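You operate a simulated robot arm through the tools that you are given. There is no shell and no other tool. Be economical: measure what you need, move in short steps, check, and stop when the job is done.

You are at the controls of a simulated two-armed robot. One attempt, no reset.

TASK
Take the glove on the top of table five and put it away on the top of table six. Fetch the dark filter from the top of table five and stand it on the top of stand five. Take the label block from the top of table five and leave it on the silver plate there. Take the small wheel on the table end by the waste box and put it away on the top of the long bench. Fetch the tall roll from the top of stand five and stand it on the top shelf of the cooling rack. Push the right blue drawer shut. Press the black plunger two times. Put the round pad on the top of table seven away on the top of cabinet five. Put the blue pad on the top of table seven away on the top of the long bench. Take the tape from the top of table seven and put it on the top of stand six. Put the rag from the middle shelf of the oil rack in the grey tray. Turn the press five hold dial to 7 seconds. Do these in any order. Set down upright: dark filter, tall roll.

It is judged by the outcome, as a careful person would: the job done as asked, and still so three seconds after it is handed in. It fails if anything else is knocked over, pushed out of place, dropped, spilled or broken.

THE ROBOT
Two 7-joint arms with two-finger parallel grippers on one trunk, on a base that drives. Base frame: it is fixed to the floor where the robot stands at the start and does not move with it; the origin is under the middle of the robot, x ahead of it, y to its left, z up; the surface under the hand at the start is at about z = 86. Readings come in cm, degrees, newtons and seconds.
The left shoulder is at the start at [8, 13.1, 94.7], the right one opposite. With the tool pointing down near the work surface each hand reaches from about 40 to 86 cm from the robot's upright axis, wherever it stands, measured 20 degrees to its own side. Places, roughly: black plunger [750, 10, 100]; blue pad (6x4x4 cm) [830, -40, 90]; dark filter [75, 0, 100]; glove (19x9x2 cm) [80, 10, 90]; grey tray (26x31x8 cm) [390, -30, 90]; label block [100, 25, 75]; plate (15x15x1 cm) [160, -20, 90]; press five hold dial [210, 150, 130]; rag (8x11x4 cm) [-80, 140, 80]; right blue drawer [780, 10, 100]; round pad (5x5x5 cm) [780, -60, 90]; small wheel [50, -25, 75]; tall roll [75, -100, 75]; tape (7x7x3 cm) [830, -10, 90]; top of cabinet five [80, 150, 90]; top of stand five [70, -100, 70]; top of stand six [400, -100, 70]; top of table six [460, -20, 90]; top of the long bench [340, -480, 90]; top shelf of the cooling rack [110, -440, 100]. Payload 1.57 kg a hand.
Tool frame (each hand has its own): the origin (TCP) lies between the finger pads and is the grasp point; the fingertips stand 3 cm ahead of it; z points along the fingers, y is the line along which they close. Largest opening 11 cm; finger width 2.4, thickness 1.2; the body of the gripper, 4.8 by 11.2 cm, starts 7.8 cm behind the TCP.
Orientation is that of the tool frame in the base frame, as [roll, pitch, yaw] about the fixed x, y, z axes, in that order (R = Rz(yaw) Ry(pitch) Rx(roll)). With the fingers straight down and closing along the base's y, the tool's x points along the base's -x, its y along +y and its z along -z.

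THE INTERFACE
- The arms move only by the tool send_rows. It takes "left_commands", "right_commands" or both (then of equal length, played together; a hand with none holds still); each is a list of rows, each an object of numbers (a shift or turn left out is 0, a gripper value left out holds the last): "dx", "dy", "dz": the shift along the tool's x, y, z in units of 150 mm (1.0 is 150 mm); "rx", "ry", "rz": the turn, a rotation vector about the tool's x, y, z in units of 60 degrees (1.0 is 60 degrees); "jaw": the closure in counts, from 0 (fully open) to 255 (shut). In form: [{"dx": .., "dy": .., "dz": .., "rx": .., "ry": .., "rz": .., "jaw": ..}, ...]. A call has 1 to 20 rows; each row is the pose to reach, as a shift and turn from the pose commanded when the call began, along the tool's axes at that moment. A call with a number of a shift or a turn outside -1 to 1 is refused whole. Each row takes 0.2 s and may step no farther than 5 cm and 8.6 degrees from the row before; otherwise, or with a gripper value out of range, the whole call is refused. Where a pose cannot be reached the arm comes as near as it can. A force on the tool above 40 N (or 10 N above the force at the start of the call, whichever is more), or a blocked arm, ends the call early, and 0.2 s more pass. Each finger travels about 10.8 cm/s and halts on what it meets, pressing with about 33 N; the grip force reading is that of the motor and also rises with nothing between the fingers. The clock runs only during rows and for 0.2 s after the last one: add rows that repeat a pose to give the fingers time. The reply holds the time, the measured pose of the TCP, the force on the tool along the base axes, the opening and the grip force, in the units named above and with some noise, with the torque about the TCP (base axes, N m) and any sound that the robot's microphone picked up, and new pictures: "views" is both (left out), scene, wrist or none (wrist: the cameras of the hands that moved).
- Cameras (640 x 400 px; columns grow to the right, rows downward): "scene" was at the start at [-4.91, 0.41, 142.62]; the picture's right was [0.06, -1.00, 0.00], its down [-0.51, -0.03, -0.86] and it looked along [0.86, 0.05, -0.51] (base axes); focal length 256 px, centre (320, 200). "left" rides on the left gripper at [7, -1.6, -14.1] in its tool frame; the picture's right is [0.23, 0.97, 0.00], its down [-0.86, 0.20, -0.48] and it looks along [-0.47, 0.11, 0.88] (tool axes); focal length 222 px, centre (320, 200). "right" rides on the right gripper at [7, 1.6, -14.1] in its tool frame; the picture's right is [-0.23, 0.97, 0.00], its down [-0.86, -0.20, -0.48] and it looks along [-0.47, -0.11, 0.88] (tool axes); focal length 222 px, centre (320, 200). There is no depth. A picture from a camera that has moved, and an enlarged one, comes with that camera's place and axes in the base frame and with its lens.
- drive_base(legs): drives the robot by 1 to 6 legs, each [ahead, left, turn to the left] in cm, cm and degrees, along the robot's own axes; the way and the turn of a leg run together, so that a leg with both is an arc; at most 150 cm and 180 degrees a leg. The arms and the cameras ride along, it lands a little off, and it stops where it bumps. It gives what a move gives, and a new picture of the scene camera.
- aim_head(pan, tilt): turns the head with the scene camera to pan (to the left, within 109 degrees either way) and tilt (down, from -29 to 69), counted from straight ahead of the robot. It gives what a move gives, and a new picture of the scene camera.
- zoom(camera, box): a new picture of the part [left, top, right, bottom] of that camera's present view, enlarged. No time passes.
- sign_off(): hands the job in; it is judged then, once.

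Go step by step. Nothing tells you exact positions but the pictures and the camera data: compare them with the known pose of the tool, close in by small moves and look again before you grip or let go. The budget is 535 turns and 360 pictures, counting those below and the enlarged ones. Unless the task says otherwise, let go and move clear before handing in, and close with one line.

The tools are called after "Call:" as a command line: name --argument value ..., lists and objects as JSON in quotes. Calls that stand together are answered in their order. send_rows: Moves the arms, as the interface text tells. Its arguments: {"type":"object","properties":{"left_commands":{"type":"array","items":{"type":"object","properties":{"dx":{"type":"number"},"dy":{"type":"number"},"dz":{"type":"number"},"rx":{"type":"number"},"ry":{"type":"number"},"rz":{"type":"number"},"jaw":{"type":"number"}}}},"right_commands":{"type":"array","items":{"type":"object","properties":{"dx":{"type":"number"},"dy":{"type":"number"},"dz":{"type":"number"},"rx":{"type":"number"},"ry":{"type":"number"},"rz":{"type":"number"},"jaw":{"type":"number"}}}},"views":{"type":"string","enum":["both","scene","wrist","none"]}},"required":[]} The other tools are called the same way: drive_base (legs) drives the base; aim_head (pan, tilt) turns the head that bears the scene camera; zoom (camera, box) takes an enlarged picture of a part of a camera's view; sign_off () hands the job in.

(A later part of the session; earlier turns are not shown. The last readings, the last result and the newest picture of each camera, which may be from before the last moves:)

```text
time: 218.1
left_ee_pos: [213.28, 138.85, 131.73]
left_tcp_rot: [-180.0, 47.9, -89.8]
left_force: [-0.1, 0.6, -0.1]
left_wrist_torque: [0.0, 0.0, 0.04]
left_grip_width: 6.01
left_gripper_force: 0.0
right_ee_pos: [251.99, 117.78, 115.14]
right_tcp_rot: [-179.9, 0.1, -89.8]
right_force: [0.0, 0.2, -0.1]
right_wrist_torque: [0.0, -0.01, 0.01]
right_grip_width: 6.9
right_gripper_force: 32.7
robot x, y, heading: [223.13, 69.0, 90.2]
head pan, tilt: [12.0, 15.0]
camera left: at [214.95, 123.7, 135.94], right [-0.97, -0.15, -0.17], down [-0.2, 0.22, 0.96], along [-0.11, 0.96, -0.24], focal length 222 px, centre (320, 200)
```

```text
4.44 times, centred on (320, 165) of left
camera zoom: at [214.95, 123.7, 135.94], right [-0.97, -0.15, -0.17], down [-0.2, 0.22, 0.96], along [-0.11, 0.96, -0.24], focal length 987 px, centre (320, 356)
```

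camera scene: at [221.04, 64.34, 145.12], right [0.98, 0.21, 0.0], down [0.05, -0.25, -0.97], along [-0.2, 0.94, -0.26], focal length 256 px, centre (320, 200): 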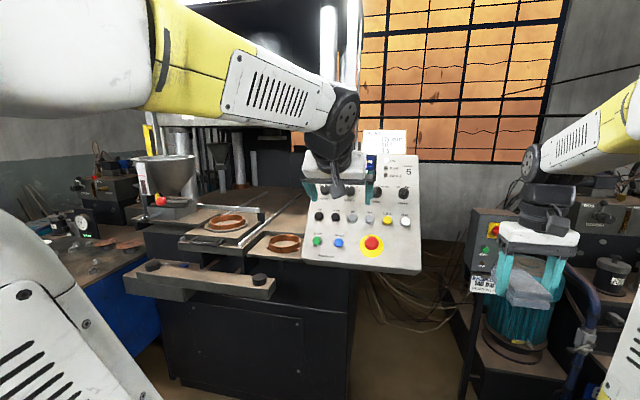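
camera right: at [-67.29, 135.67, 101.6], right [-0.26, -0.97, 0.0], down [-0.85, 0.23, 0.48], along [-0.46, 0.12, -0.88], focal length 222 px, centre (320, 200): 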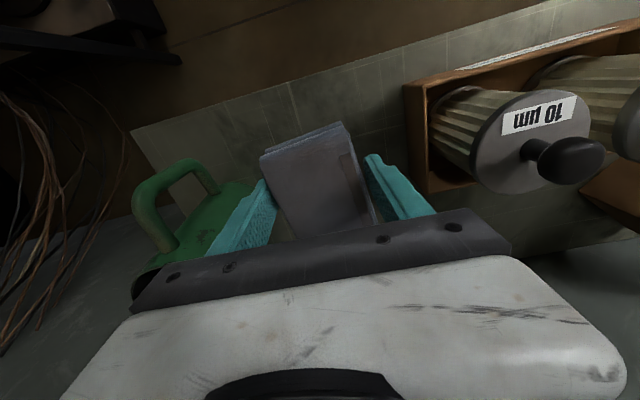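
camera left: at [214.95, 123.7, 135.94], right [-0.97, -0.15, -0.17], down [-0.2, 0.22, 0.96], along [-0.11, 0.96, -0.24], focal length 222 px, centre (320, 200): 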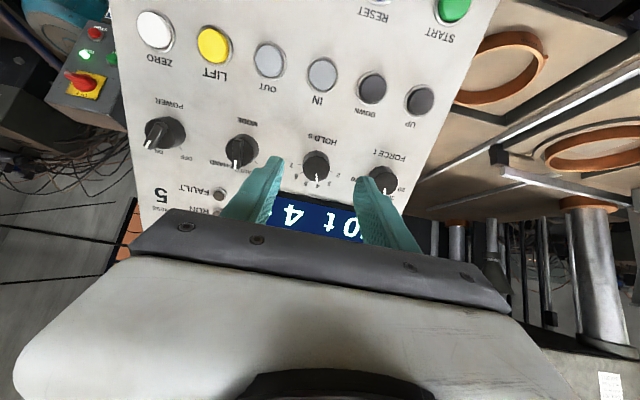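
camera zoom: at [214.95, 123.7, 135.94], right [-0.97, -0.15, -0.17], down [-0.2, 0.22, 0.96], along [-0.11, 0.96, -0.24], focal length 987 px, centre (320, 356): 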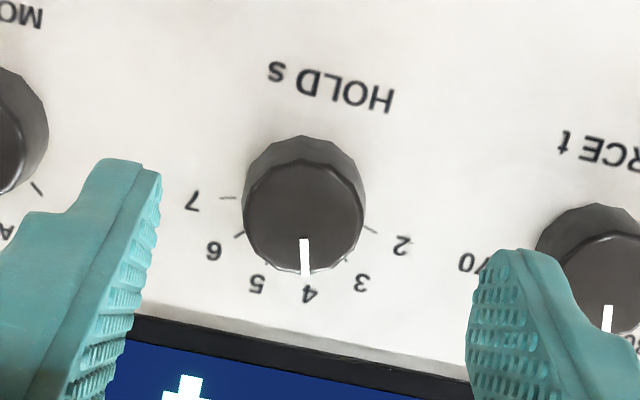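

Scale spans 2–7 with ~30° steps; 4→7 is about 90° clockwise. I pre-rotate the hand -45°, align on the knob axis and advance.

Call:
send_rows --left_commands '[{"dx": -0.06, "rz": -0.13}, {"dx": -0.13, "rz": -0.26}, {"dx": -0.13, "rz": -0.39, "dz": 0.05}, {"dx": -0.13, "rz": -0.52, "dz": 0.15}, {"dx": -0.13, "rz": -0.65, "dz": 0.25}, {"dx": -0.13, "rz": -0.75, "dz": 0.33}, {"dx": -0.13, "rz": -0.75, "dz": 0.33}]' --views "both"

```text
time: 219.7
left_ee_pos: [213.26, 143.91, 130.01]
left_tcp_rot: [-141.9, 31.6, -33.6]
left_force: [-0.6, 0.8, 1.0]
left_wrist_torque: [-0.02, 0.01, 0.01]
left_grip_width: 5.99
left_gripper_force: 0.0
right_ee_pos: [251.93, 117.87, 115.03]
right_tcp_rot: [-179.9, 0.1, -89.8]
right_force: [-0.9, 0.5, -0.7]
right_wrist_torque: [-0.01, -0.02, 0.01]
right_grip_width: 6.91
right_gripper_force: 32.7
robot x, y, heading: [223.25, 69.38, 90.3]
head pan, tilt: [12.0, 15.0]
camera scene: at [221.04, 64.35, 145.12], right [0.98, 0.21, 0.0], down [0.05, -0.25, -0.97], along [-0.2, 0.94, -0.26], focal length 256 px, centre (320, 200)
camera left: at [219.43, 130.86, 136.63], right [-0.53, -0.57, -0.63], down [-0.75, -0.05, 0.66], along [-0.41, 0.82, -0.4], focal length 222 px, centre (320, 200)
```

scene: 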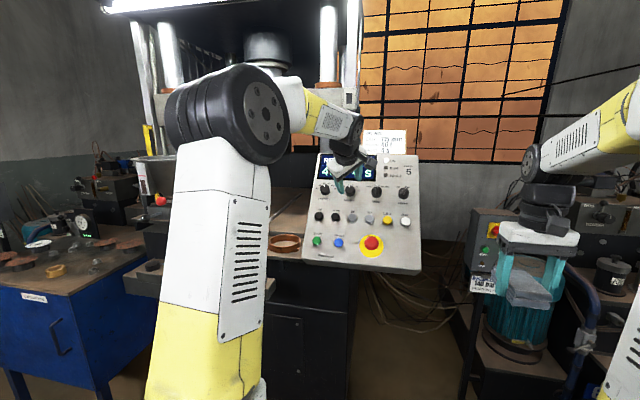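
left: 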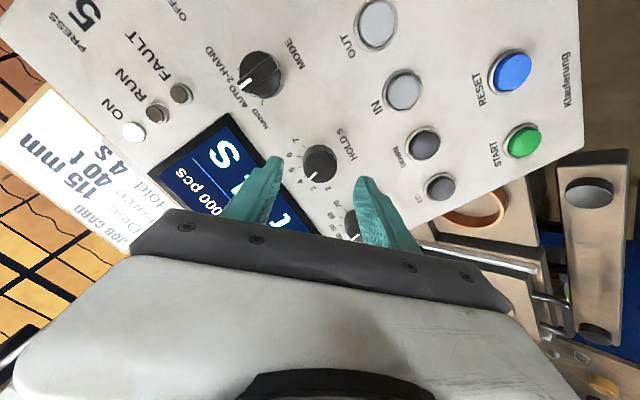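

Knob lies on the tool axis. I advance in small steps.

Call:
send_rows --left_commands '[{"dz": 0.1}, {"dz": 0.2}, {"dz": 0.23}, {"dz": 0.23}]' --views "wrist"

```text
time: 220.7
left_ee_pos: [213.2, 146.56, 127.74]
left_tcp_rot: [-141.9, 31.7, -33.6]
left_force: [-1.2, -0.2, 0.2]
left_wrist_torque: [0.02, 0.01, 0.0]
left_grip_width: 6.0
left_gripper_force: 0.2
right_ee_pos: [251.93, 117.68, 115.15]
right_tcp_rot: [-179.8, 0.1, -89.8]
right_force: [-0.2, 0.3, -1.1]
right_wrist_torque: [-0.03, 0.03, 0.01]
right_grip_width: 6.9
right_gripper_force: 33.4
robot x, y, heading: [223.2, 69.05, 90.0]
head pan, tilt: [12.0, 15.0]
camera left: at [219.34, 133.52, 134.36], right [-0.53, -0.57, -0.63], down [-0.75, -0.05, 0.66], along [-0.41, 0.82, -0.4], focal length 222 px, centre (320, 200)
```

left: 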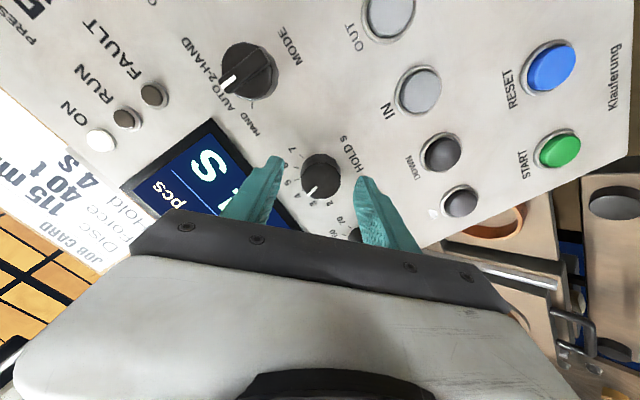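

Fingertips are level with the knob face. I go in 1.2 cm more and close gently.

Call:
send_rows --left_commands '[{"dz": 0.03}, {"dz": 0.06}, {"dz": 0.08}, {"dz": 0.08}]' --views "wrist"

```text
time: 221.7
left_ee_pos: [213.22, 147.23, 127.16]
left_tcp_rot: [-141.7, 31.8, -33.6]
left_force: [1.5, -14.7, 7.5]
left_wrist_torque: [0.44, -0.22, -0.3]
left_grip_width: 5.87
left_gripper_force: 0.1
right_ee_pos: [251.85, 117.7, 115.14]
right_tcp_rot: [-179.9, 0.1, -89.8]
right_force: [-0.3, -0.4, 0.0]
right_wrist_torque: [-0.03, 0.0, -0.03]
right_grip_width: 6.86
right_gripper_force: 33.7
robot x, y, heading: [223.13, 69.31, 90.4]
head pan, tilt: [12.0, 15.0]
camera left: at [219.42, 134.15, 133.69], right [-0.53, -0.57, -0.63], down [-0.75, -0.05, 0.66], along [-0.41, 0.82, -0.4], focal length 222 px, centre (320, 200)
```

left: 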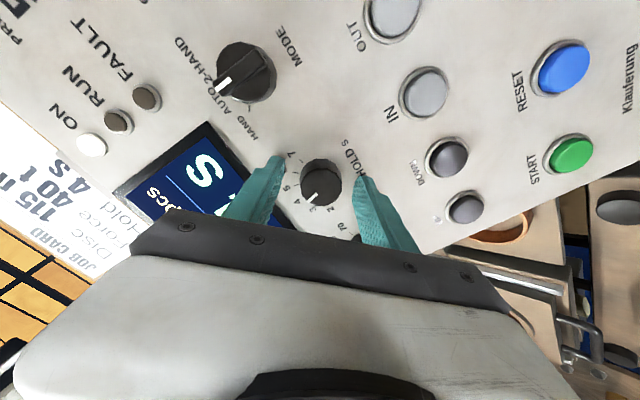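

Tips touch the panel lightly. I ease back 2 mm and close on the knob.

Call:
send_rows --left_commands '[{"dz": -0.015}, {"dz": -0.015, "jaw": 180}, {"dz": -0.015, "jaw": 255}, {"dz": -0.015, "jaw": 255}]' --views "wrist"

```text
time: 222.7
left_ee_pos: [213.17, 147.03, 127.11]
left_tcp_rot: [-141.8, 31.7, -33.7]
left_force: [4.3, 0.1, 1.3]
left_wrist_torque: [0.14, -0.02, 0.01]
left_grip_width: 3.32
left_gripper_force: 41.5
right_ee_pos: [251.95, 117.85, 115.1]
right_tcp_rot: [-180.0, 0.0, -89.8]
right_force: [0.7, -0.9, -0.3]
right_wrist_torque: [-0.02, 0.04, -0.03]
right_grip_width: 6.91
right_gripper_force: 32.5
robot x, y, heading: [222.77, 69.28, 90.2]
head pan, tilt: [12.0, 15.0]
camera left: at [219.42, 134.13, 133.68], right [-0.53, -0.57, -0.63], down [-0.75, -0.05, 0.66], along [-0.41, 0.82, -0.4], focal length 222 px, centre (320, 200)
```

left: 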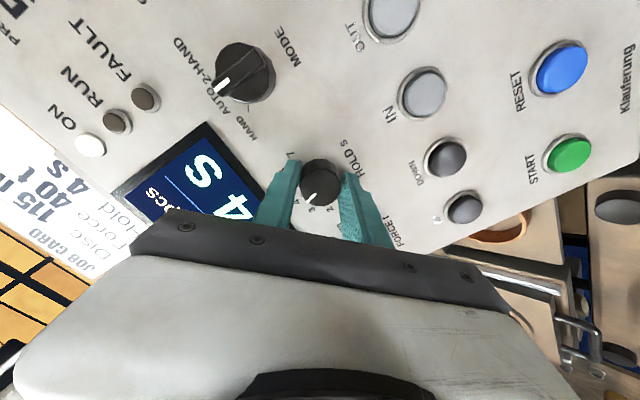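

Knob gripped. I rotate +30° and check the display.

Call:
send_rows --left_commands '[{"rz": 0.12}, {"rz": 0.24}, {"rz": 0.36}, {"rz": 0.5}, {"rz": 0.5}]' --views "wrist"

```text
time: 223.9
left_ee_pos: [213.3, 147.02, 127.2]
left_tcp_rot: [-164.1, 45.8, -68.2]
left_force: [5.0, -4.1, -1.4]
left_wrist_torque: [-0.15, -0.1, -0.07]
left_grip_width: 3.33
left_gripper_force: 41.7
right_ee_pos: [251.97, 117.71, 114.97]
right_tcp_rot: [-179.9, 0.1, -89.8]
right_force: [0.1, -0.4, -0.8]
right_wrist_torque: [-0.05, -0.01, -0.02]
right_grip_width: 6.9
right_gripper_force: 33.2
robot x, y, heading: [223.06, 69.06, 90.3]
head pan, tilt: [12.0, 15.0]
camera left: at [216.64, 132.4, 131.77], right [-0.88, -0.32, -0.35], down [-0.41, 0.16, 0.9], along [-0.23, 0.93, -0.28], focal length 222 px, centre (320, 200)
```

left: 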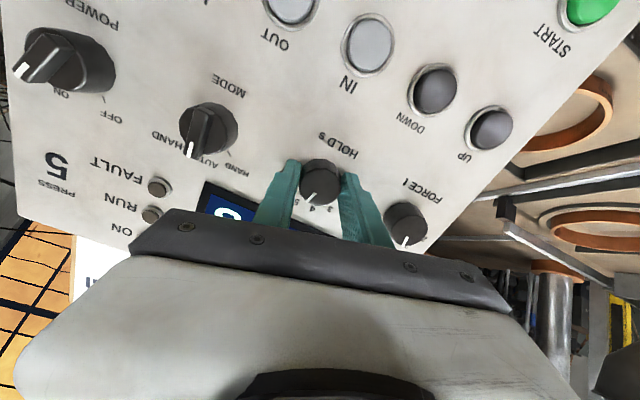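

Turning with the hand. I continue another 58°.

Call:
send_rows --left_commands '[{"rz": 0.13}, {"rz": 0.26}, {"rz": 0.39}, {"rz": 0.52}, {"rz": 0.65}, {"rz": 0.78}, {"rz": 0.9}, {"rz": 0.97}, {"rz": 0.97}]' --views "wrist"

Call:
zoom --camera "scene" --box '[290, 130, 430, 230]'

```text
time: 225.9
left_ee_pos: [213.04, 147.06, 127.12]
left_tcp_rot: [142.7, 32.7, -144.3]
left_force: [-5.9, -3.5, 4.4]
left_wrist_torque: [-0.42, 0.43, 0.53]
left_grip_width: 3.33
left_gripper_force: 41.1
right_ee_pos: [252.05, 117.8, 115.2]
right_tcp_rot: [-180.0, 0.1, -89.8]
right_force: [0.0, 0.7, 0.0]
right_wrist_torque: [-0.01, -0.02, 0.01]
right_grip_width: 6.92
right_gripper_force: 32.8
robot x, y, heading: [222.85, 69.29, 90.4]
head pan, tilt: [12.0, 15.0]
camera left: at [209.62, 132.46, 131.88], right [-0.87, 0.33, 0.37], down [0.44, 0.15, 0.88], along [0.24, 0.93, -0.28], focal length 222 px, centre (320, 200)
```

left: 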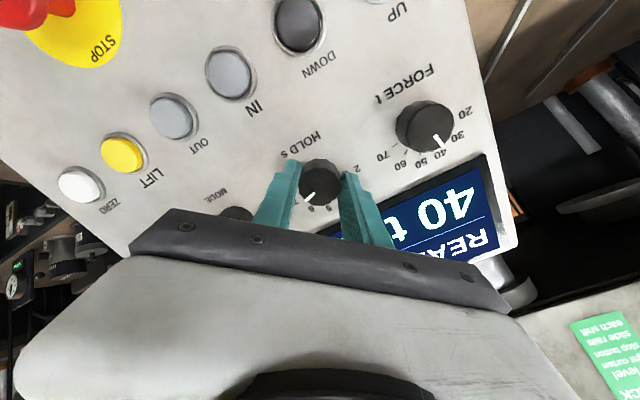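

```text
4.00 times, centred on (360, 180) of scene
camera zoom: at [221.0, 64.32, 145.12], right [0.98, 0.21, 0.0], down [0.05, -0.25, -0.97], along [-0.2, 0.94, -0.26], focal length 1022 px, centre (160, 280)
```

zoom: 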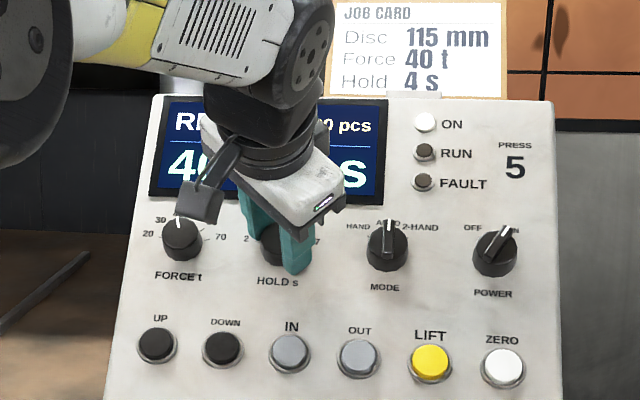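

I release the knob, back off and read the dial and display.

Call:
send_rows --left_commands '[{"jaw": 150}, {"jaw": 100}, {"jaw": 100, "dz": -0.2}, {"jaw": 100, "dz": -0.5}, {"jaw": 100, "dz": -0.5}]' --views "wrist"

Call:
zoom --camera "left" --box '[240, 90, 480, 240]'

```text
time: 227.1
left_ee_pos: [213.27, 141.33, 132.1]
left_tcp_rot: [142.8, 32.8, -144.4]
left_force: [-1.5, 0.0, -0.2]
left_wrist_torque: [-0.04, 0.0, 0.0]
left_grip_width: 6.69
left_gripper_force: 0.0
right_ee_pos: [251.86, 117.78, 115.02]
right_tcp_rot: [-179.9, 0.2, -89.9]
right_force: [-0.2, -0.8, -0.2]
right_wrist_torque: [0.0, 0.0, -0.01]
right_grip_width: 6.86
right_gripper_force: 33.3
robot x, y, heading: [222.74, 69.36, 90.2]
head pan, tilt: [12.0, 15.0]
camera left: at [209.81, 126.74, 136.91], right [-0.87, 0.33, 0.37], down [0.44, 0.15, 0.88], along [0.24, 0.93, -0.28], focal length 222 px, centre (320, 200)
```

left: 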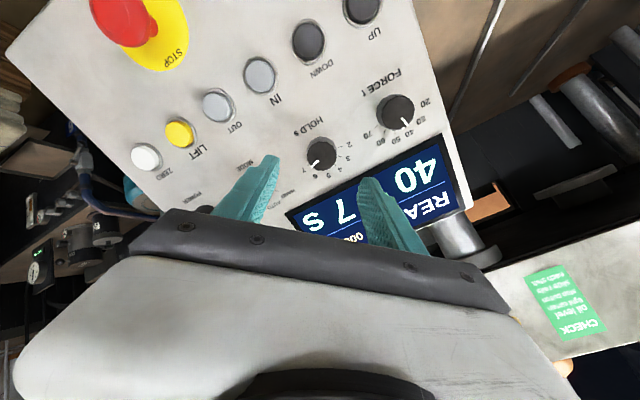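

```text
2.67 times, centred on (360, 165) of left
camera zoom: at [209.81, 126.74, 136.91], right [-0.87, 0.33, 0.37], down [0.44, 0.15, 0.88], along [0.24, 0.93, -0.28], focal length 592 px, centre (213, 293)
```

zoom: 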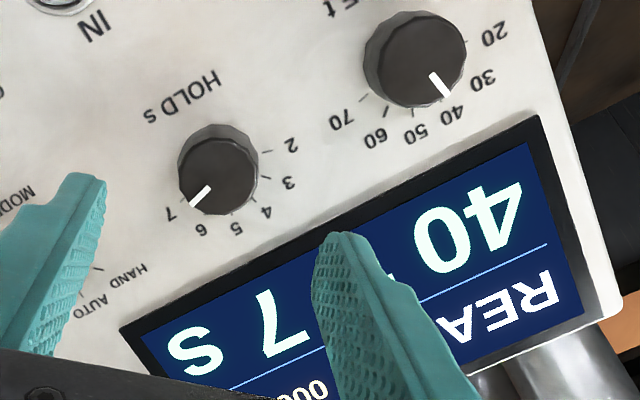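

The display reads 7 s. I withdraw the hand and bring it back to pointing down.

Call:
send_rows --left_commands '[{"dz": -0.3, "jaw": 0}, {"dz": -0.6, "rz": -0.12}, {"dz": -0.9, "rz": -0.25}, {"dz": -0.9, "rz": -0.38}, {"dz": -0.9, "rz": -0.51}, {"dz": -0.9, "rz": -0.64}, {"dz": -0.9, "rz": -0.72}, {"dz": -0.9, "rz": -0.72}]' --views "none"

Call:
send_rows --left_commands '[{"ry": 0.13, "dx": 0.2}, {"ry": 0.26, "dx": 0.3}, {"ry": 0.39, "dx": 0.4}, {"ry": 0.52, "dx": 0.5}, {"ry": 0.65, "dx": 0.6}, {"ry": 0.8, "dx": 0.6}, {"ry": 0.8, "dx": 0.6}]' --views "scene"

```text
time: 228.9
left_ee_pos: [213.37, 131.56, 141.1]
left_tcp_rot: [-179.9, 48.1, -89.8]
left_force: [0.5, 0.6, 0.2]
left_wrist_torque: [0.0, -0.01, 0.01]
left_grip_width: 11.0
left_gripper_force: 0.0
right_ee_pos: [251.81, 117.86, 115.09]
right_tcp_rot: [-179.9, 0.1, -89.8]
right_force: [0.7, -0.7, -0.1]
right_wrist_torque: [0.0, 0.01, 0.0]
right_grip_width: 6.92
right_gripper_force: 33.1
robot x, y, heading: [223.26, 69.18, 90.3]
head pan, tilt: [12.0, 15.0]
```

```text
refused: row 6 steps farther than a row can; nothing moved
```

Call:
send_rows --left_commands '[{"ry": 0.13, "dx": 0.2}, {"ry": 0.26, "dx": 0.4}, {"ry": 0.39, "dx": 0.6}, {"ry": 0.52, "dx": 0.8, "dy": 0.1}, {"ry": 0.65, "dx": 1.0, "dy": 0.2}, {"ry": 0.74, "dx": 1.0, "dy": 0.4}, {"ry": 0.8, "dx": 1.0, "dy": 0.5}, {"ry": 0.8, "dx": 1.0, "dy": 0.5}]' --views "scene"

```text
time: 230.7
left_ee_pos: [205.58, 121.29, 129.95]
left_tcp_rot: [179.9, -0.1, -89.9]
left_force: [0.3, -0.2, 0.1]
left_wrist_torque: [0.0, -0.02, 0.0]
left_grip_width: 11.02
left_gripper_force: 0.1
right_ee_pos: [251.82, 117.68, 114.99]
right_tcp_rot: [-179.9, 0.1, -89.8]
right_force: [0.7, -0.3, 0.3]
right_wrist_torque: [-0.02, 0.0, -0.01]
right_grip_width: 6.86
right_gripper_force: 32.7
robot x, y, heading: [223.15, 69.02, 89.9]
head pan, tilt: [12.0, 15.0]
camera scene: at [221.04, 64.35, 145.12], right [0.98, 0.21, 0.0], down [0.05, -0.25, -0.97], along [-0.2, 0.94, -0.26], focal length 256 px, centre (320, 200)
```

scene: 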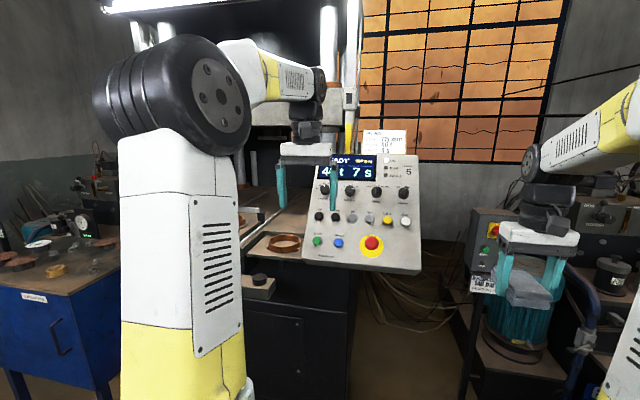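

Dial done. I drive back left along the corridor and turn around toward table five for the glove.

Call:
drive_base --legs '[[0, 150, 0], [0, 5, 0], [0, 0, 180]]'

Call:
aim_head --pan 0 --tilt 38

```text
time: 245.9
left_ee_pos: [84.15, 17.11, 130.01]
left_tcp_rot: [-180.0, -0.1, 88.4]
left_force: [0.8, 1.0, 0.1]
left_wrist_torque: [0.0, 0.02, -0.04]
left_grip_width: 11.03
left_gripper_force: 0.1
right_ee_pos: [38.02, 22.13, 115.09]
right_tcp_rot: [-179.9, 0.1, 88.4]
right_force: [-0.2, -0.1, -0.1]
right_wrist_torque: [0.0, -0.02, 0.01]
right_grip_width: 6.89
right_gripper_force: 33.1
robot x, y, heading: [68.79, 69.85, -91.7]
head pan, tilt: [12.0, 15.0]
camera scene: at [70.78, 74.36, 145.12], right [-0.98, -0.18, 0.0], down [-0.05, 0.25, -0.97], along [0.17, -0.95, -0.26], focal length 256 px, centre (320, 200)
```

scene: 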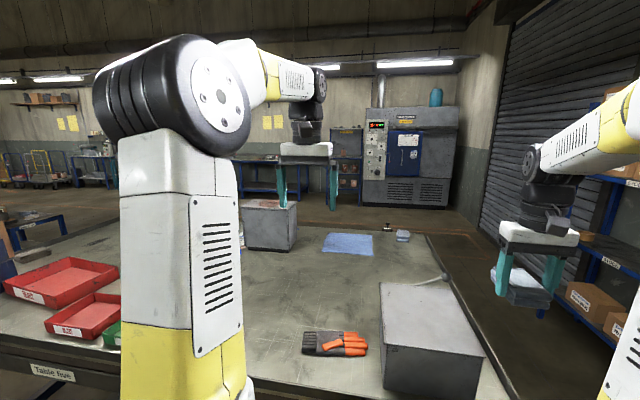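

```text
time: 246.8
left_ee_pos: [84.19, 17.11, 130.11]
left_tcp_rot: [-180.0, -0.1, 88.3]
left_force: [-0.3, 0.1, -0.3]
left_wrist_torque: [0.01, 0.0, 0.02]
left_grip_width: 11.02
left_gripper_force: 0.0
right_ee_pos: [38.01, 22.08, 115.1]
right_tcp_rot: [-179.9, 0.1, 88.2]
right_force: [0.5, -0.3, -0.8]
right_wrist_torque: [0.02, -0.03, -0.01]
right_grip_width: 6.86
right_gripper_force: 33.5
robot x, y, heading: [68.85, 69.92, -91.7]
head pan, tilt: [0.0, 38.0]
camera scene: at [68.86, 74.92, 141.47], right [-1.0, 0.03, 0.0], down [0.02, 0.61, -0.79], along [-0.02, -0.79, -0.62], focal length 256 px, centre (320, 200)
```

scene: 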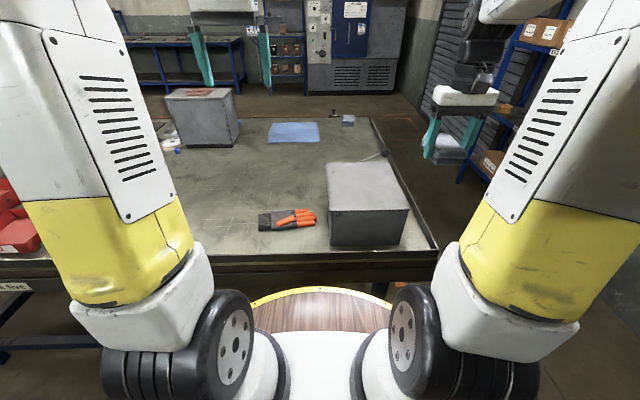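

Glove centre ≈(77.7, 15.3), long axis ~10° from x. I rotate the left hand about 78° so it closes across the glove, and come over the palm.

Call:
send_rows --left_commands '[{"rz": 0.13, "dz": 0.2, "dy": -0.07, "dx": -0.03}, {"rz": 0.26, "dz": 0.4, "dy": -0.14, "dx": -0.06}, {"rz": 0.39, "dz": 0.6, "dy": -0.21, "dx": -0.09}, {"rz": 0.52, "dz": 0.8, "dy": -0.28, "dx": -0.12}, {"rz": 0.65, "dz": 0.9, "dy": -0.35, "dx": -0.14}, {"rz": 0.78, "dz": 0.9, "dy": -0.35, "dx": -0.14}, {"rz": 0.91, "dz": 0.9, "dy": -0.35, "dx": -0.14}, {"rz": 1.0, "dz": 0.9, "dy": -0.35, "dx": -0.14}]' --views "none"

Call:
send_rows --left_commands '[{"rz": 0.13}, {"rz": 0.3, "dz": 0.2}, {"rz": 0.3, "dz": 0.5}, {"rz": 0.3, "dz": 0.5}]' --views "wrist"

```text
time: 248.6
left_ee_pos: [78.84, 15.25, 116.44]
left_tcp_rot: [-179.9, 0.1, 28.2]
left_force: [-0.3, 0.4, 0.4]
left_wrist_torque: [-0.02, 0.04, 0.02]
left_grip_width: 11.01
left_gripper_force: 0.1
right_ee_pos: [38.09, 22.2, 115.03]
right_tcp_rot: [-179.9, 0.1, 88.2]
right_force: [0.3, -0.3, -0.3]
right_wrist_torque: [0.0, 0.04, -0.02]
right_grip_width: 6.9
right_gripper_force: 33.3
robot x, y, heading: [69.01, 69.76, -91.6]
head pan, tilt: [0.0, 38.0]
```

```text
refused: row 2 steps farther than a row can; nothing moved
```

Call:
send_rows --left_commands '[{"rz": 0.13}, {"rz": 0.26, "dz": 0.2}, {"rz": 0.3, "dz": 0.45}, {"rz": 0.3, "dz": 0.7}, {"rz": 0.3, "dz": 0.7}]' --views "wrist"

```text
time: 249.8
left_ee_pos: [78.86, 15.35, 105.98]
left_tcp_rot: [-179.8, 0.0, 10.3]
left_force: [-0.4, -0.5, -0.2]
left_wrist_torque: [0.0, -0.02, 0.02]
left_grip_width: 11.0
left_gripper_force: 0.1
right_ee_pos: [38.15, 22.27, 115.05]
right_tcp_rot: [-179.9, 0.0, 88.4]
right_force: [0.4, -0.4, 0.1]
right_wrist_torque: [0.02, 0.02, -0.02]
right_grip_width: 6.88
right_gripper_force: 32.6
robot x, y, heading: [68.49, 69.73, -91.6]
head pan, tilt: [0.0, 38.0]
camera left: at [85.56, 18.12, 119.96], right [0.4, -0.92, 0.0], down [-0.81, -0.35, 0.48], along [-0.44, -0.19, -0.88], focal length 222 px, centre (320, 200)
```

left: 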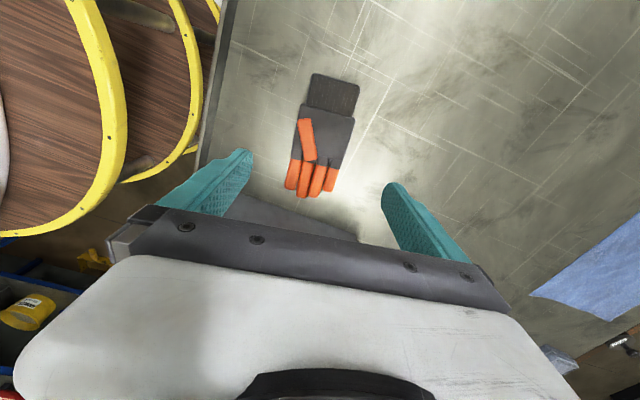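

Aligned over the palm. I lower and grip.

Call:
send_rows --left_commands '[{"dy": 0.04, "dz": 0.3}, {"dy": 0.04, "dz": 0.6}, {"dy": 0.04, "dz": 0.85}, {"dy": 0.04, "dz": 1.0}, {"dy": 0.04, "dz": 1.0}]' --views "none"

Call:
send_rows --left_commands '[{"dz": 0.05}, {"dz": 0.1}, {"dz": 0.1, "jaw": 255}, {"dz": 0.1, "jaw": 255}, {"dz": 0.1, "jaw": 255}, {"dz": 0.1, "jaw": 255}]' --views "wrist"

```text
time: 250.9
left_ee_pos: [79.09, 14.67, 90.99]
left_tcp_rot: [-180.0, 0.0, 10.3]
left_force: [0.5, -0.5, 0.5]
left_wrist_torque: [0.01, -0.01, 0.0]
left_grip_width: 11.01
left_gripper_force: 0.2
right_ee_pos: [38.22, 22.23, 115.25]
right_tcp_rot: [-179.9, 0.1, 88.3]
right_force: [-1.7, -0.1, -0.1]
right_wrist_torque: [0.02, 0.0, -0.01]
right_grip_width: 6.9
right_gripper_force: 32.9
robot x, y, heading: [68.42, 69.64, -91.9]
head pan, tilt: [0.0, 38.0]
```

```text
time: 252.3
left_ee_pos: [79.17, 14.58, 89.55]
left_tcp_rot: [-179.9, 0.1, 10.3]
left_force: [0.2, -0.2, 0.2]
left_wrist_torque: [0.0, 0.0, -0.03]
left_grip_width: 8.13
left_gripper_force: 33.6
right_ee_pos: [38.06, 22.15, 115.02]
right_tcp_rot: [-179.9, 0.1, 88.3]
right_force: [0.4, 0.7, -1.8]
right_wrist_torque: [0.02, 0.01, -0.04]
right_grip_width: 6.87
right_gripper_force: 33.1
robot x, y, heading: [68.74, 69.4, -91.6]
head pan, tilt: [0.0, 38.0]
camera left: at [85.64, 17.45, 103.6], right [0.4, -0.92, 0.0], down [-0.81, -0.35, 0.48], along [-0.44, -0.19, -0.88], focal length 222 px, centre (320, 200)
```

left: 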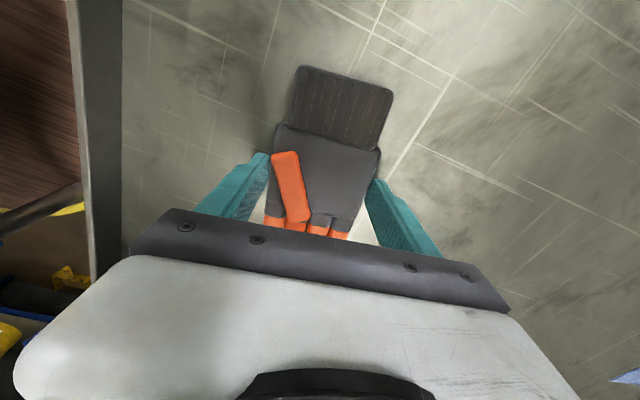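

Glove gripped (8.1 cm). I lift it.

Call:
send_rows --left_commands '[{"dz": -0.3}, {"dz": -0.6}, {"dz": -0.9}, {"dz": -1.0}, {"dz": -1.0}]' --views "wrist"

Call:
send_rows --left_commands '[{"dz": -0.3, "rz": -0.1}, {"dz": -0.6, "rz": -0.2}, {"dz": -0.9, "rz": -0.3}, {"dz": -0.9, "rz": -0.43}, {"dz": -0.9, "rz": -0.56}, {"dz": -0.9, "rz": -0.69}, {"dz": -0.9, "rz": -0.82}, {"dz": -0.9, "rz": -0.95}, {"dz": -0.9, "rz": -1.0}]' --views "none"

```text
time: 253.6
left_ee_pos: [78.98, 14.73, 104.78]
left_tcp_rot: [-179.9, 0.1, 10.3]
left_force: [0.8, 0.5, 0.0]
left_wrist_torque: [0.0, -0.01, -0.03]
left_grip_width: 8.11
left_gripper_force: 32.8
right_ee_pos: [38.15, 22.22, 115.13]
right_tcp_rot: [-179.9, 0.1, 88.3]
right_force: [0.0, 0.0, -0.5]
right_wrist_torque: [0.0, 0.0, -0.01]
right_grip_width: 6.91
right_gripper_force: 32.7
robot x, y, heading: [68.62, 69.24, -91.7]
head pan, tilt: [0.0, 38.0]
camera left: at [85.61, 17.56, 118.78], right [0.4, -0.92, 0.0], down [-0.81, -0.35, 0.48], along [-0.44, -0.19, -0.88], focal length 222 px, centre (320, 200)
```

left: 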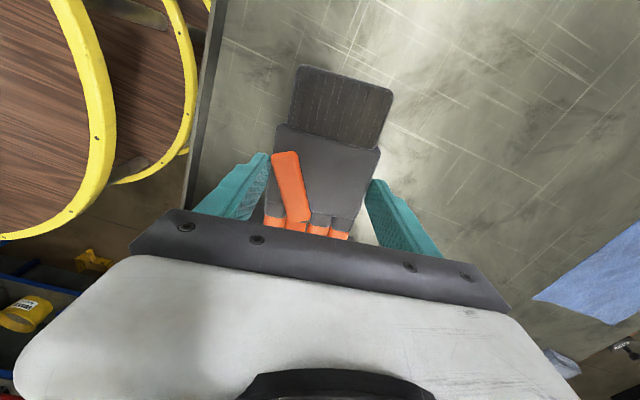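

```text
time: 255.6
left_ee_pos: [79.0, 14.6, 118.01]
left_tcp_rot: [-179.9, 0.0, 70.5]
left_force: [0.1, -0.3, -0.2]
left_wrist_torque: [0.01, 0.02, -0.04]
left_grip_width: 8.12
left_gripper_force: 32.8
right_ee_pos: [38.04, 22.16, 115.11]
right_tcp_rot: [-179.8, 0.1, 88.3]
right_force: [0.0, 0.4, -1.6]
right_wrist_torque: [0.0, -0.01, 0.03]
right_grip_width: 6.9
right_gripper_force: 33.1
robot x, y, heading: [68.61, 69.62, -91.6]
head pan, tilt: [0.0, 38.0]
```

Glove held. I raise both hands to ~132 to clear the boards on the table, then drive along the corridor toward the gap past table five.

Call:
send_rows --left_commands '[{"dz": -0.3}, {"dz": -0.6}, {"dz": -0.9}, {"dz": -1.0}, {"dz": -1.0}]' --right_commands '[{"dz": -0.3}, {"dz": -0.6}, {"dz": -0.9}, {"dz": -1.0}, {"dz": -1.0}]' --views "none"

Call:
drive_base --legs '[[-4, 50, 1.5], [-4, 100, 0]]'

Call:
aim_head --pan 75 --tilt 30

```text
time: 256.8
left_ee_pos: [78.93, 14.5, 132.93]
left_tcp_rot: [-179.9, -0.1, 70.4]
left_force: [-0.2, -0.8, -0.5]
left_wrist_torque: [0.02, 0.02, -0.01]
left_grip_width: 8.09
left_gripper_force: 32.9
right_ee_pos: [38.22, 21.98, 130.15]
right_tcp_rot: [-179.9, 0.1, 88.3]
right_force: [-0.1, 0.0, -1.2]
right_wrist_torque: [0.04, 0.02, 0.01]
right_grip_width: 6.91
right_gripper_force: 33.1
robot x, y, heading: [68.84, 69.71, -91.9]
head pan, tilt: [0.0, 38.0]
```

```text
time: 264.6
left_ee_pos: [231.67, 21.26, 132.94]
left_tcp_rot: [-180.0, 0.0, 71.5]
left_force: [-0.3, -0.5, -1.2]
left_wrist_torque: [0.02, 0.02, -0.02]
left_grip_width: 8.11
left_gripper_force: 33.0
right_ee_pos: [190.72, 28.05, 130.27]
right_tcp_rot: [-179.9, 0.0, 89.5]
right_force: [-0.3, 0.6, 0.1]
right_wrist_torque: [0.01, -0.04, 0.0]
right_grip_width: 6.9
right_gripper_force: 32.8
robot x, y, heading: [220.1, 76.19, -90.8]
head pan, tilt: [0.0, 38.0]
camera scene: at [220.36, 81.49, 141.46], right [-1.0, 0.01, 0.0], down [0.01, 0.62, -0.79], along [-0.01, -0.79, -0.62], focal length 256 px, centre (320, 200)
```

scene: 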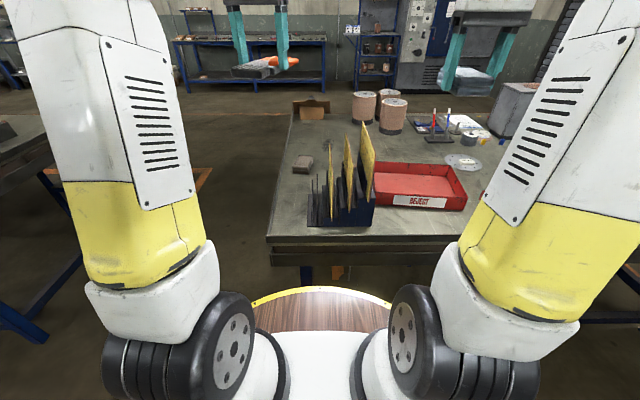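

```text
time: 266.0
left_ee_pos: [231.57, 21.31, 132.91]
left_tcp_rot: [-180.0, 0.0, 71.5]
left_force: [0.1, -0.3, -1.2]
left_wrist_torque: [0.0, -0.01, -0.02]
left_grip_width: 8.1
left_gripper_force: 33.9
right_ee_pos: [190.75, 27.93, 130.15]
right_tcp_rot: [-179.9, 0.0, 89.6]
right_force: [-0.2, 0.7, -0.8]
right_wrist_torque: [0.01, -0.01, 0.0]
right_grip_width: 6.92
right_gripper_force: 32.9
robot x, y, heading: [220.28, 76.07, -90.8]
head pan, tilt: [75.0, 30.0]
camera scene: at [229.16, 87.69, 142.7], right [-0.27, -0.96, 0.0], down [-0.48, 0.13, -0.87], along [0.83, -0.23, -0.5], focal length 256 px, centre (320, 200)
```

scene: 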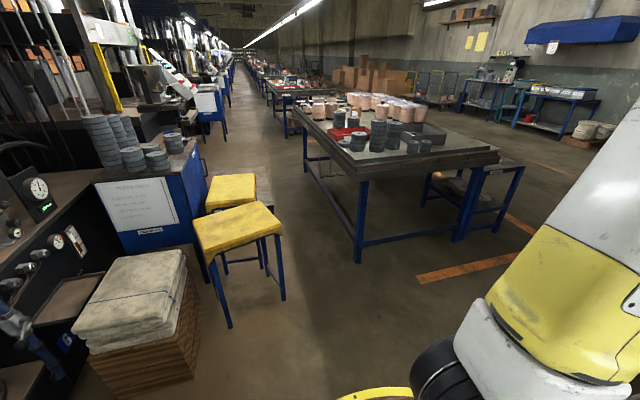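

Table six starts at x≈342; the grey tray is near (395, -42). I go through the gap between the tables and face +x there.

Call:
drive_base --legs '[[0, 70, 0.5], [95, 0, 0], [0, 0, 90]]'

Call:
aim_head --pan -5 --tilt 32

```text
time: 278.4
left_ee_pos: [344.86, -9.53, 132.95]
left_tcp_rot: [-179.9, 0.0, 161.9]
left_force: [0.7, 0.4, 0.0]
left_wrist_torque: [-0.02, -0.04, 0.01]
left_grip_width: 8.11
left_gripper_force: 33.4
right_ee_pos: [338.2, -50.58, 130.13]
right_tcp_rot: [-179.9, 0.1, -180.0]
right_force: [0.1, 0.6, -1.1]
right_wrist_torque: [-0.02, 0.01, -0.03]
right_grip_width: 6.88
right_gripper_force: 33.3
robot x, y, heading: [289.93, -21.68, -0.2]
head pan, tilt: [75.0, 30.0]
camera scene: at [278.36, -12.76, 142.7], right [0.97, -0.26, 0.0], down [-0.13, -0.48, -0.87], along [0.23, 0.84, -0.5], focal length 256 px, centre (320, 200)
```

scene: 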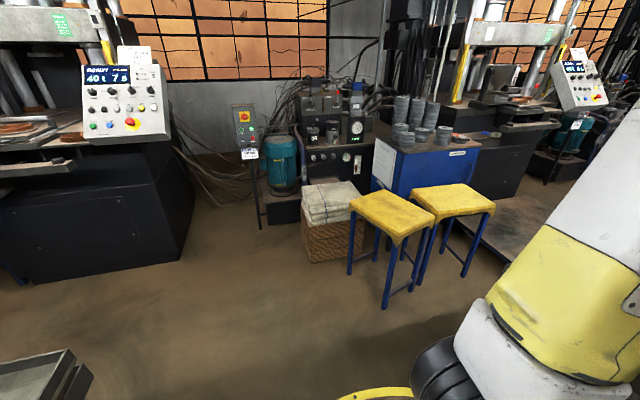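

```text
time: 279.9
left_ee_pos: [344.72, -9.5, 132.97]
left_tcp_rot: [-180.0, 0.0, 161.8]
left_force: [-0.3, -0.2, -0.2]
left_wrist_torque: [-0.01, -0.05, -0.02]
left_grip_width: 8.11
left_gripper_force: 33.6
right_ee_pos: [338.44, -50.58, 130.05]
right_tcp_rot: [-179.9, 0.1, 180.0]
right_force: [0.3, 0.3, -0.6]
right_wrist_torque: [0.02, 0.02, -0.02]
right_grip_width: 6.91
right_gripper_force: 33.9
robot x, y, heading: [289.87, -21.59, 0.1]
head pan, tilt: [-5.0, 32.0]
camera scene: at [284.93, -22.28, 142.39], right [-0.09, -1.0, 0.0], down [-0.53, 0.05, -0.85], along [0.84, -0.07, -0.53], focal length 256 px, centre (320, 200)
```

scene: 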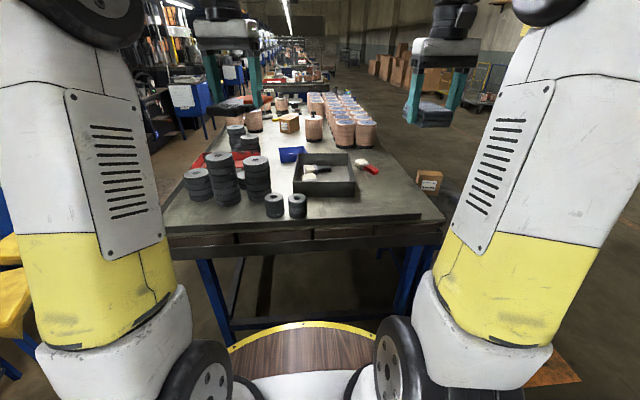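

The grey tray is at about x 377–406, y -46..-19. I zoom in to see what is inside.

Call:
zoom --camera "scene" --box '[170, 90, 430, 250]'

```text
2.46 times, centred on (300, 170) of scene
camera zoom: at [284.93, -22.28, 142.39], right [-0.09, -1.0, 0.0], down [-0.53, 0.05, -0.85], along [0.84, -0.07, -0.53], focal length 629 px, centre (369, 274)
```

zoom: 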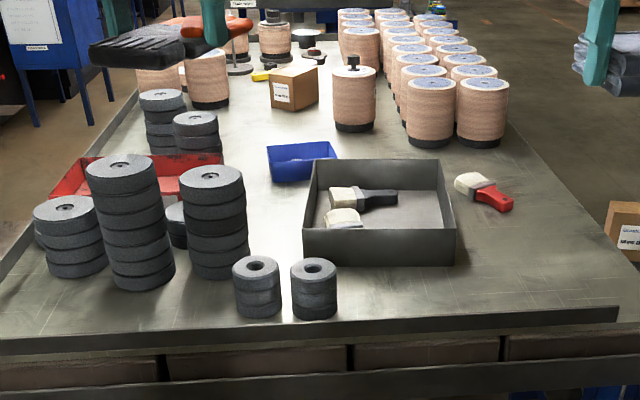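

Tray's right half is free; brushes lie in the left. I drive closer and bring the rag over the right half.

Call:
drive_base --legs '[[26, 11, 0]]'

Call:
send_rows --right_commands '[{"dx": -0.3}, {"dx": -0.6}, {"dx": -0.9}, {"dx": -1.0, "dz": 0.2}, {"dx": -1.0, "dz": 0.5}, {"dx": -1.0, "dz": 0.8}, {"dx": -1.0, "dz": 1.0}, {"dx": -1.0, "dz": 1.0}]' --views "both"

```text
time: 281.9
left_ee_pos: [370.97, 1.5, 132.96]
left_tcp_rot: [180.0, -0.1, 161.9]
left_force: [0.3, -0.6, -0.1]
left_wrist_torque: [0.01, 0.01, -0.01]
left_grip_width: 8.09
left_gripper_force: 32.6
right_ee_pos: [364.53, -39.48, 130.13]
right_tcp_rot: [-179.9, 0.2, -180.0]
right_force: [-0.4, 0.1, -0.4]
right_wrist_torque: [-0.01, -0.02, 0.01]
right_grip_width: 6.93
right_gripper_force: 33.1
robot x, y, heading: [316.37, -10.34, -0.2]
head pan, tilt: [-5.0, 32.0]
camera scene: at [311.09, -11.29, 142.39], right [-0.09, -1.0, 0.0], down [-0.53, 0.05, -0.85], along [0.84, -0.07, -0.53], focal length 256 px, centre (320, 200)
```

scene: 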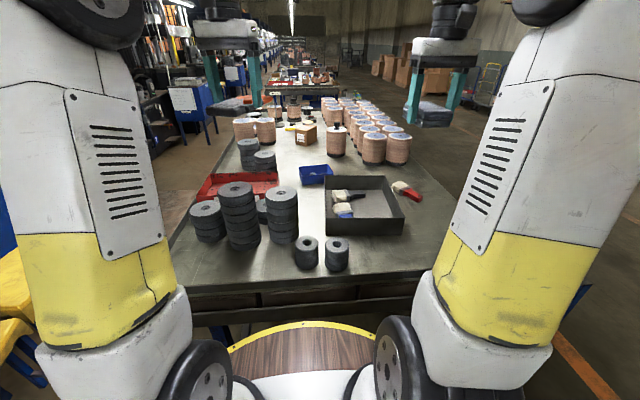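

```text
time: 283.7
left_ee_pos: [371.05, 1.45, 132.94]
left_tcp_rot: [179.9, -0.1, 161.9]
left_force: [1.5, -0.1, -0.5]
left_wrist_torque: [-0.01, 0.01, 0.01]
left_grip_width: 8.11
left_gripper_force: 32.9
right_ee_pos: [379.46, -39.7, 115.14]
right_tcp_rot: [-179.9, 0.2, 179.9]
right_force: [-0.2, -0.2, 0.1]
right_wrist_torque: [-0.01, 0.0, 0.0]
right_grip_width: 6.88
right_gripper_force: 33.3
robot x, y, heading: [316.05, -10.55, -0.0]
head pan, tilt: [-5.0, 32.0]
camera scene: at [311.11, -11.29, 142.39], right [-0.09, -1.0, 0.0], down [-0.53, 0.05, -0.85], along [0.84, -0.07, -0.53], focal length 256 px, centre (320, 200)
camera right: at [372.55, -38.09, 129.31], right [0.23, 0.97, 0.0], down [0.85, -0.2, 0.48], along [0.47, -0.11, -0.88], focal length 222 px, centre (320, 200)
```

scene: 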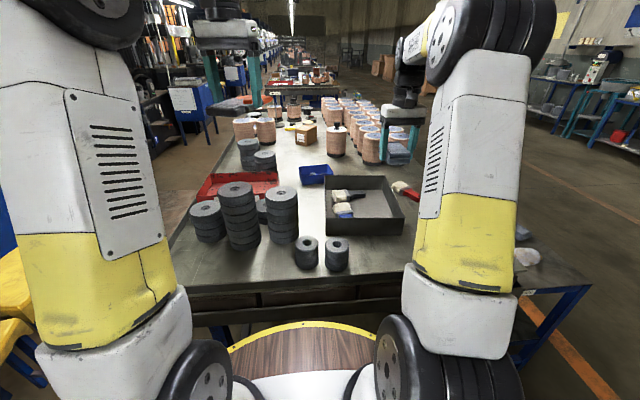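
right: 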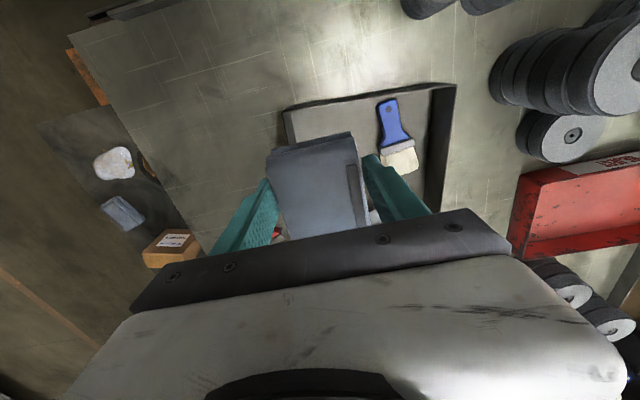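

I place the rag at about (384.5, -37.5) inside the tray, lowering in steps.

Call:
send_rows --right_commands '[{"dx": -0.17, "dy": 0.1}, {"dx": -0.34, "dy": 0.147}, {"dx": -0.34, "dy": 0.147, "dz": 0.3}, {"dx": -0.34, "dy": 0.147, "dz": 0.6}, {"dx": -0.34, "dy": 0.147, "dz": 0.9}, {"dx": -0.34, "dy": 0.147, "dz": 1.0}, {"dx": -0.34, "dy": 0.147, "dz": 1.0}]' --views "wrist"

```text
time: 285.3
left_ee_pos: [370.99, 1.56, 132.94]
left_tcp_rot: [-179.9, 0.1, 161.8]
left_force: [-0.3, 0.0, -1.0]
left_wrist_torque: [-0.02, 0.03, -0.02]
left_grip_width: 8.09
left_gripper_force: 33.1
right_ee_pos: [384.8, -37.38, 99.87]
right_tcp_rot: [-179.9, 0.1, -180.0]
right_force: [0.0, 0.1, -1.0]
right_wrist_torque: [0.02, 0.01, 0.0]
right_grip_width: 6.89
right_gripper_force: 33.1
robot x, y, heading: [316.17, -10.44, 0.1]
head pan, tilt: [-5.0, 32.0]
camera right: at [377.72, -35.83, 114.01], right [0.23, 0.97, 0.0], down [0.85, -0.2, 0.48], along [0.47, -0.11, -0.88], focal length 222 px, centre (320, 200)
```

right: 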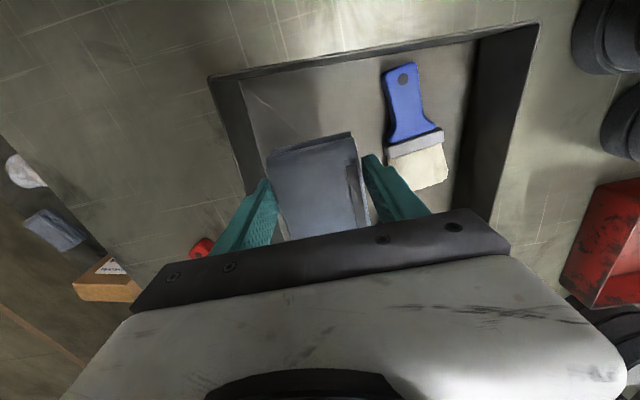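

Clear of walls and brush. Continue down.

Call:
send_rows --right_commands '[{"dz": 0.2}, {"dz": 0.4}, {"dz": 0.55}, {"dz": 0.58}, {"dz": 0.58}]' --views "none"

Call:
send_rows --right_commands '[{"dz": 0.02}, {"dz": 0.04}, {"dz": 0.04}]' --views "none"

```text
time: 286.5
left_ee_pos: [370.94, 1.35, 132.9]
left_tcp_rot: [-180.0, 0.0, 161.8]
left_force: [-0.1, -1.0, -0.4]
left_wrist_torque: [-0.01, -0.03, 0.0]
left_grip_width: 8.07
left_gripper_force: 33.2
right_ee_pos: [384.75, -37.36, 91.38]
right_tcp_rot: [-179.9, 0.1, -180.0]
right_force: [-1.0, -0.1, -0.4]
right_wrist_torque: [0.01, 0.02, 0.0]
right_grip_width: 6.88
right_gripper_force: 32.8
robot x, y, heading: [316.07, -10.78, 0.1]
head pan, tilt: [-5.0, 32.0]
```

```text
time: 287.3
left_ee_pos: [370.98, 1.52, 132.97]
left_tcp_rot: [179.9, 0.1, 161.8]
left_force: [0.3, -0.4, -1.4]
left_wrist_torque: [0.0, -0.02, 0.04]
left_grip_width: 8.1
left_gripper_force: 32.9
right_ee_pos: [384.67, -37.32, 90.78]
right_tcp_rot: [-179.9, 0.0, 180.0]
right_force: [-0.2, -0.2, -1.1]
right_wrist_torque: [-0.01, 0.0, -0.01]
right_grip_width: 6.91
right_gripper_force: 32.9
robot x, y, heading: [316.15, -10.21, 0.2]
head pan, tilt: [-5.0, 32.0]
```

Call:
send_rows --right_commands '[{"dz": 0.02}, {"dz": 0.04}, {"dz": 0.04}]' --views "none"

```text
time: 288.1
left_ee_pos: [371.03, 1.38, 132.97]
left_tcp_rot: [-179.9, 0.0, 161.8]
left_force: [-0.3, 0.2, 0.0]
left_wrist_torque: [0.02, 0.01, -0.01]
left_grip_width: 8.11
left_gripper_force: 33.2
right_ee_pos: [384.72, -37.3, 90.21]
right_tcp_rot: [-179.9, 0.1, 180.0]
right_force: [-0.1, 0.6, -0.3]
right_wrist_torque: [0.01, 0.02, 0.0]
right_grip_width: 6.88
right_gripper_force: 32.9
robot x, y, heading: [316.04, -10.54, -0.1]
head pan, tilt: [-5.0, 32.0]
```

Call:
send_rows --right_commands '[{"dz": 0.02}, {"dz": 0.03}, {"dz": 0.03}]' --views "none"

```text
time: 288.9
left_ee_pos: [370.86, 1.41, 133.08]
left_tcp_rot: [-180.0, -0.1, 161.9]
left_force: [-0.7, 0.4, -0.5]
left_wrist_torque: [-0.02, 0.01, 0.01]
left_grip_width: 8.11
left_gripper_force: 32.9
right_ee_pos: [384.73, -37.33, 89.81]
right_tcp_rot: [-179.9, 0.1, -180.0]
right_force: [0.3, 0.3, 4.4]
right_wrist_torque: [0.08, -0.27, 0.01]
right_grip_width: 6.88
right_gripper_force: 33.1
robot x, y, heading: [316.08, -10.58, -0.1]
head pan, tilt: [-5.0, 32.0]
```

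Contact (4.4 N). I open a little and rise out of the tray.

Call:
send_rows --right_commands '[{"jaw": 60}, {"jaw": 60}, {"jaw": 60, "dz": -0.1}, {"jaw": 60, "dz": -0.3}, {"jaw": 60, "dz": -0.6}, {"jaw": 60, "dz": -0.9}, {"jaw": 0, "dz": -1.0}, {"jaw": 0, "dz": -1.0}]' --views "wrist"

```text
time: 290.7
left_ee_pos: [370.85, 1.42, 132.91]
left_tcp_rot: [-179.8, 0.0, 161.9]
left_force: [0.2, -0.3, -0.7]
left_wrist_torque: [0.02, 0.01, 0.01]
left_grip_width: 8.09
left_gripper_force: 33.3
right_ee_pos: [384.88, -37.38, 104.79]
right_tcp_rot: [-179.9, 0.1, -180.0]
right_force: [-0.2, -1.0, -0.5]
right_wrist_torque: [0.01, 0.0, 0.03]
right_grip_width: 10.99
right_gripper_force: 0.1
robot x, y, heading: [315.54, -10.61, -0.3]
head pan, tilt: [-5.0, 32.0]
camera right: at [377.77, -35.64, 118.87], right [0.23, 0.97, 0.0], down [0.85, -0.2, 0.48], along [0.47, -0.11, -0.88], focal length 222 px, centre (320, 200)
```

right: 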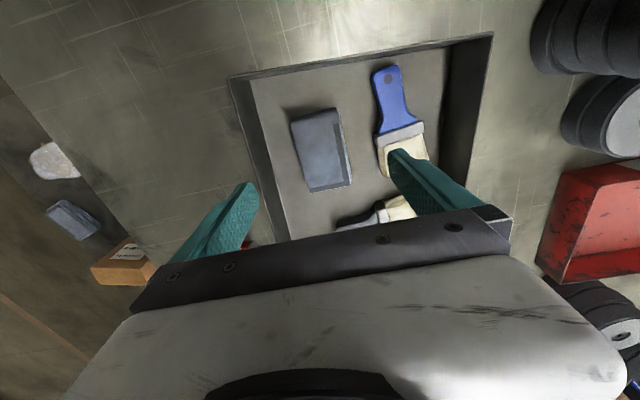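

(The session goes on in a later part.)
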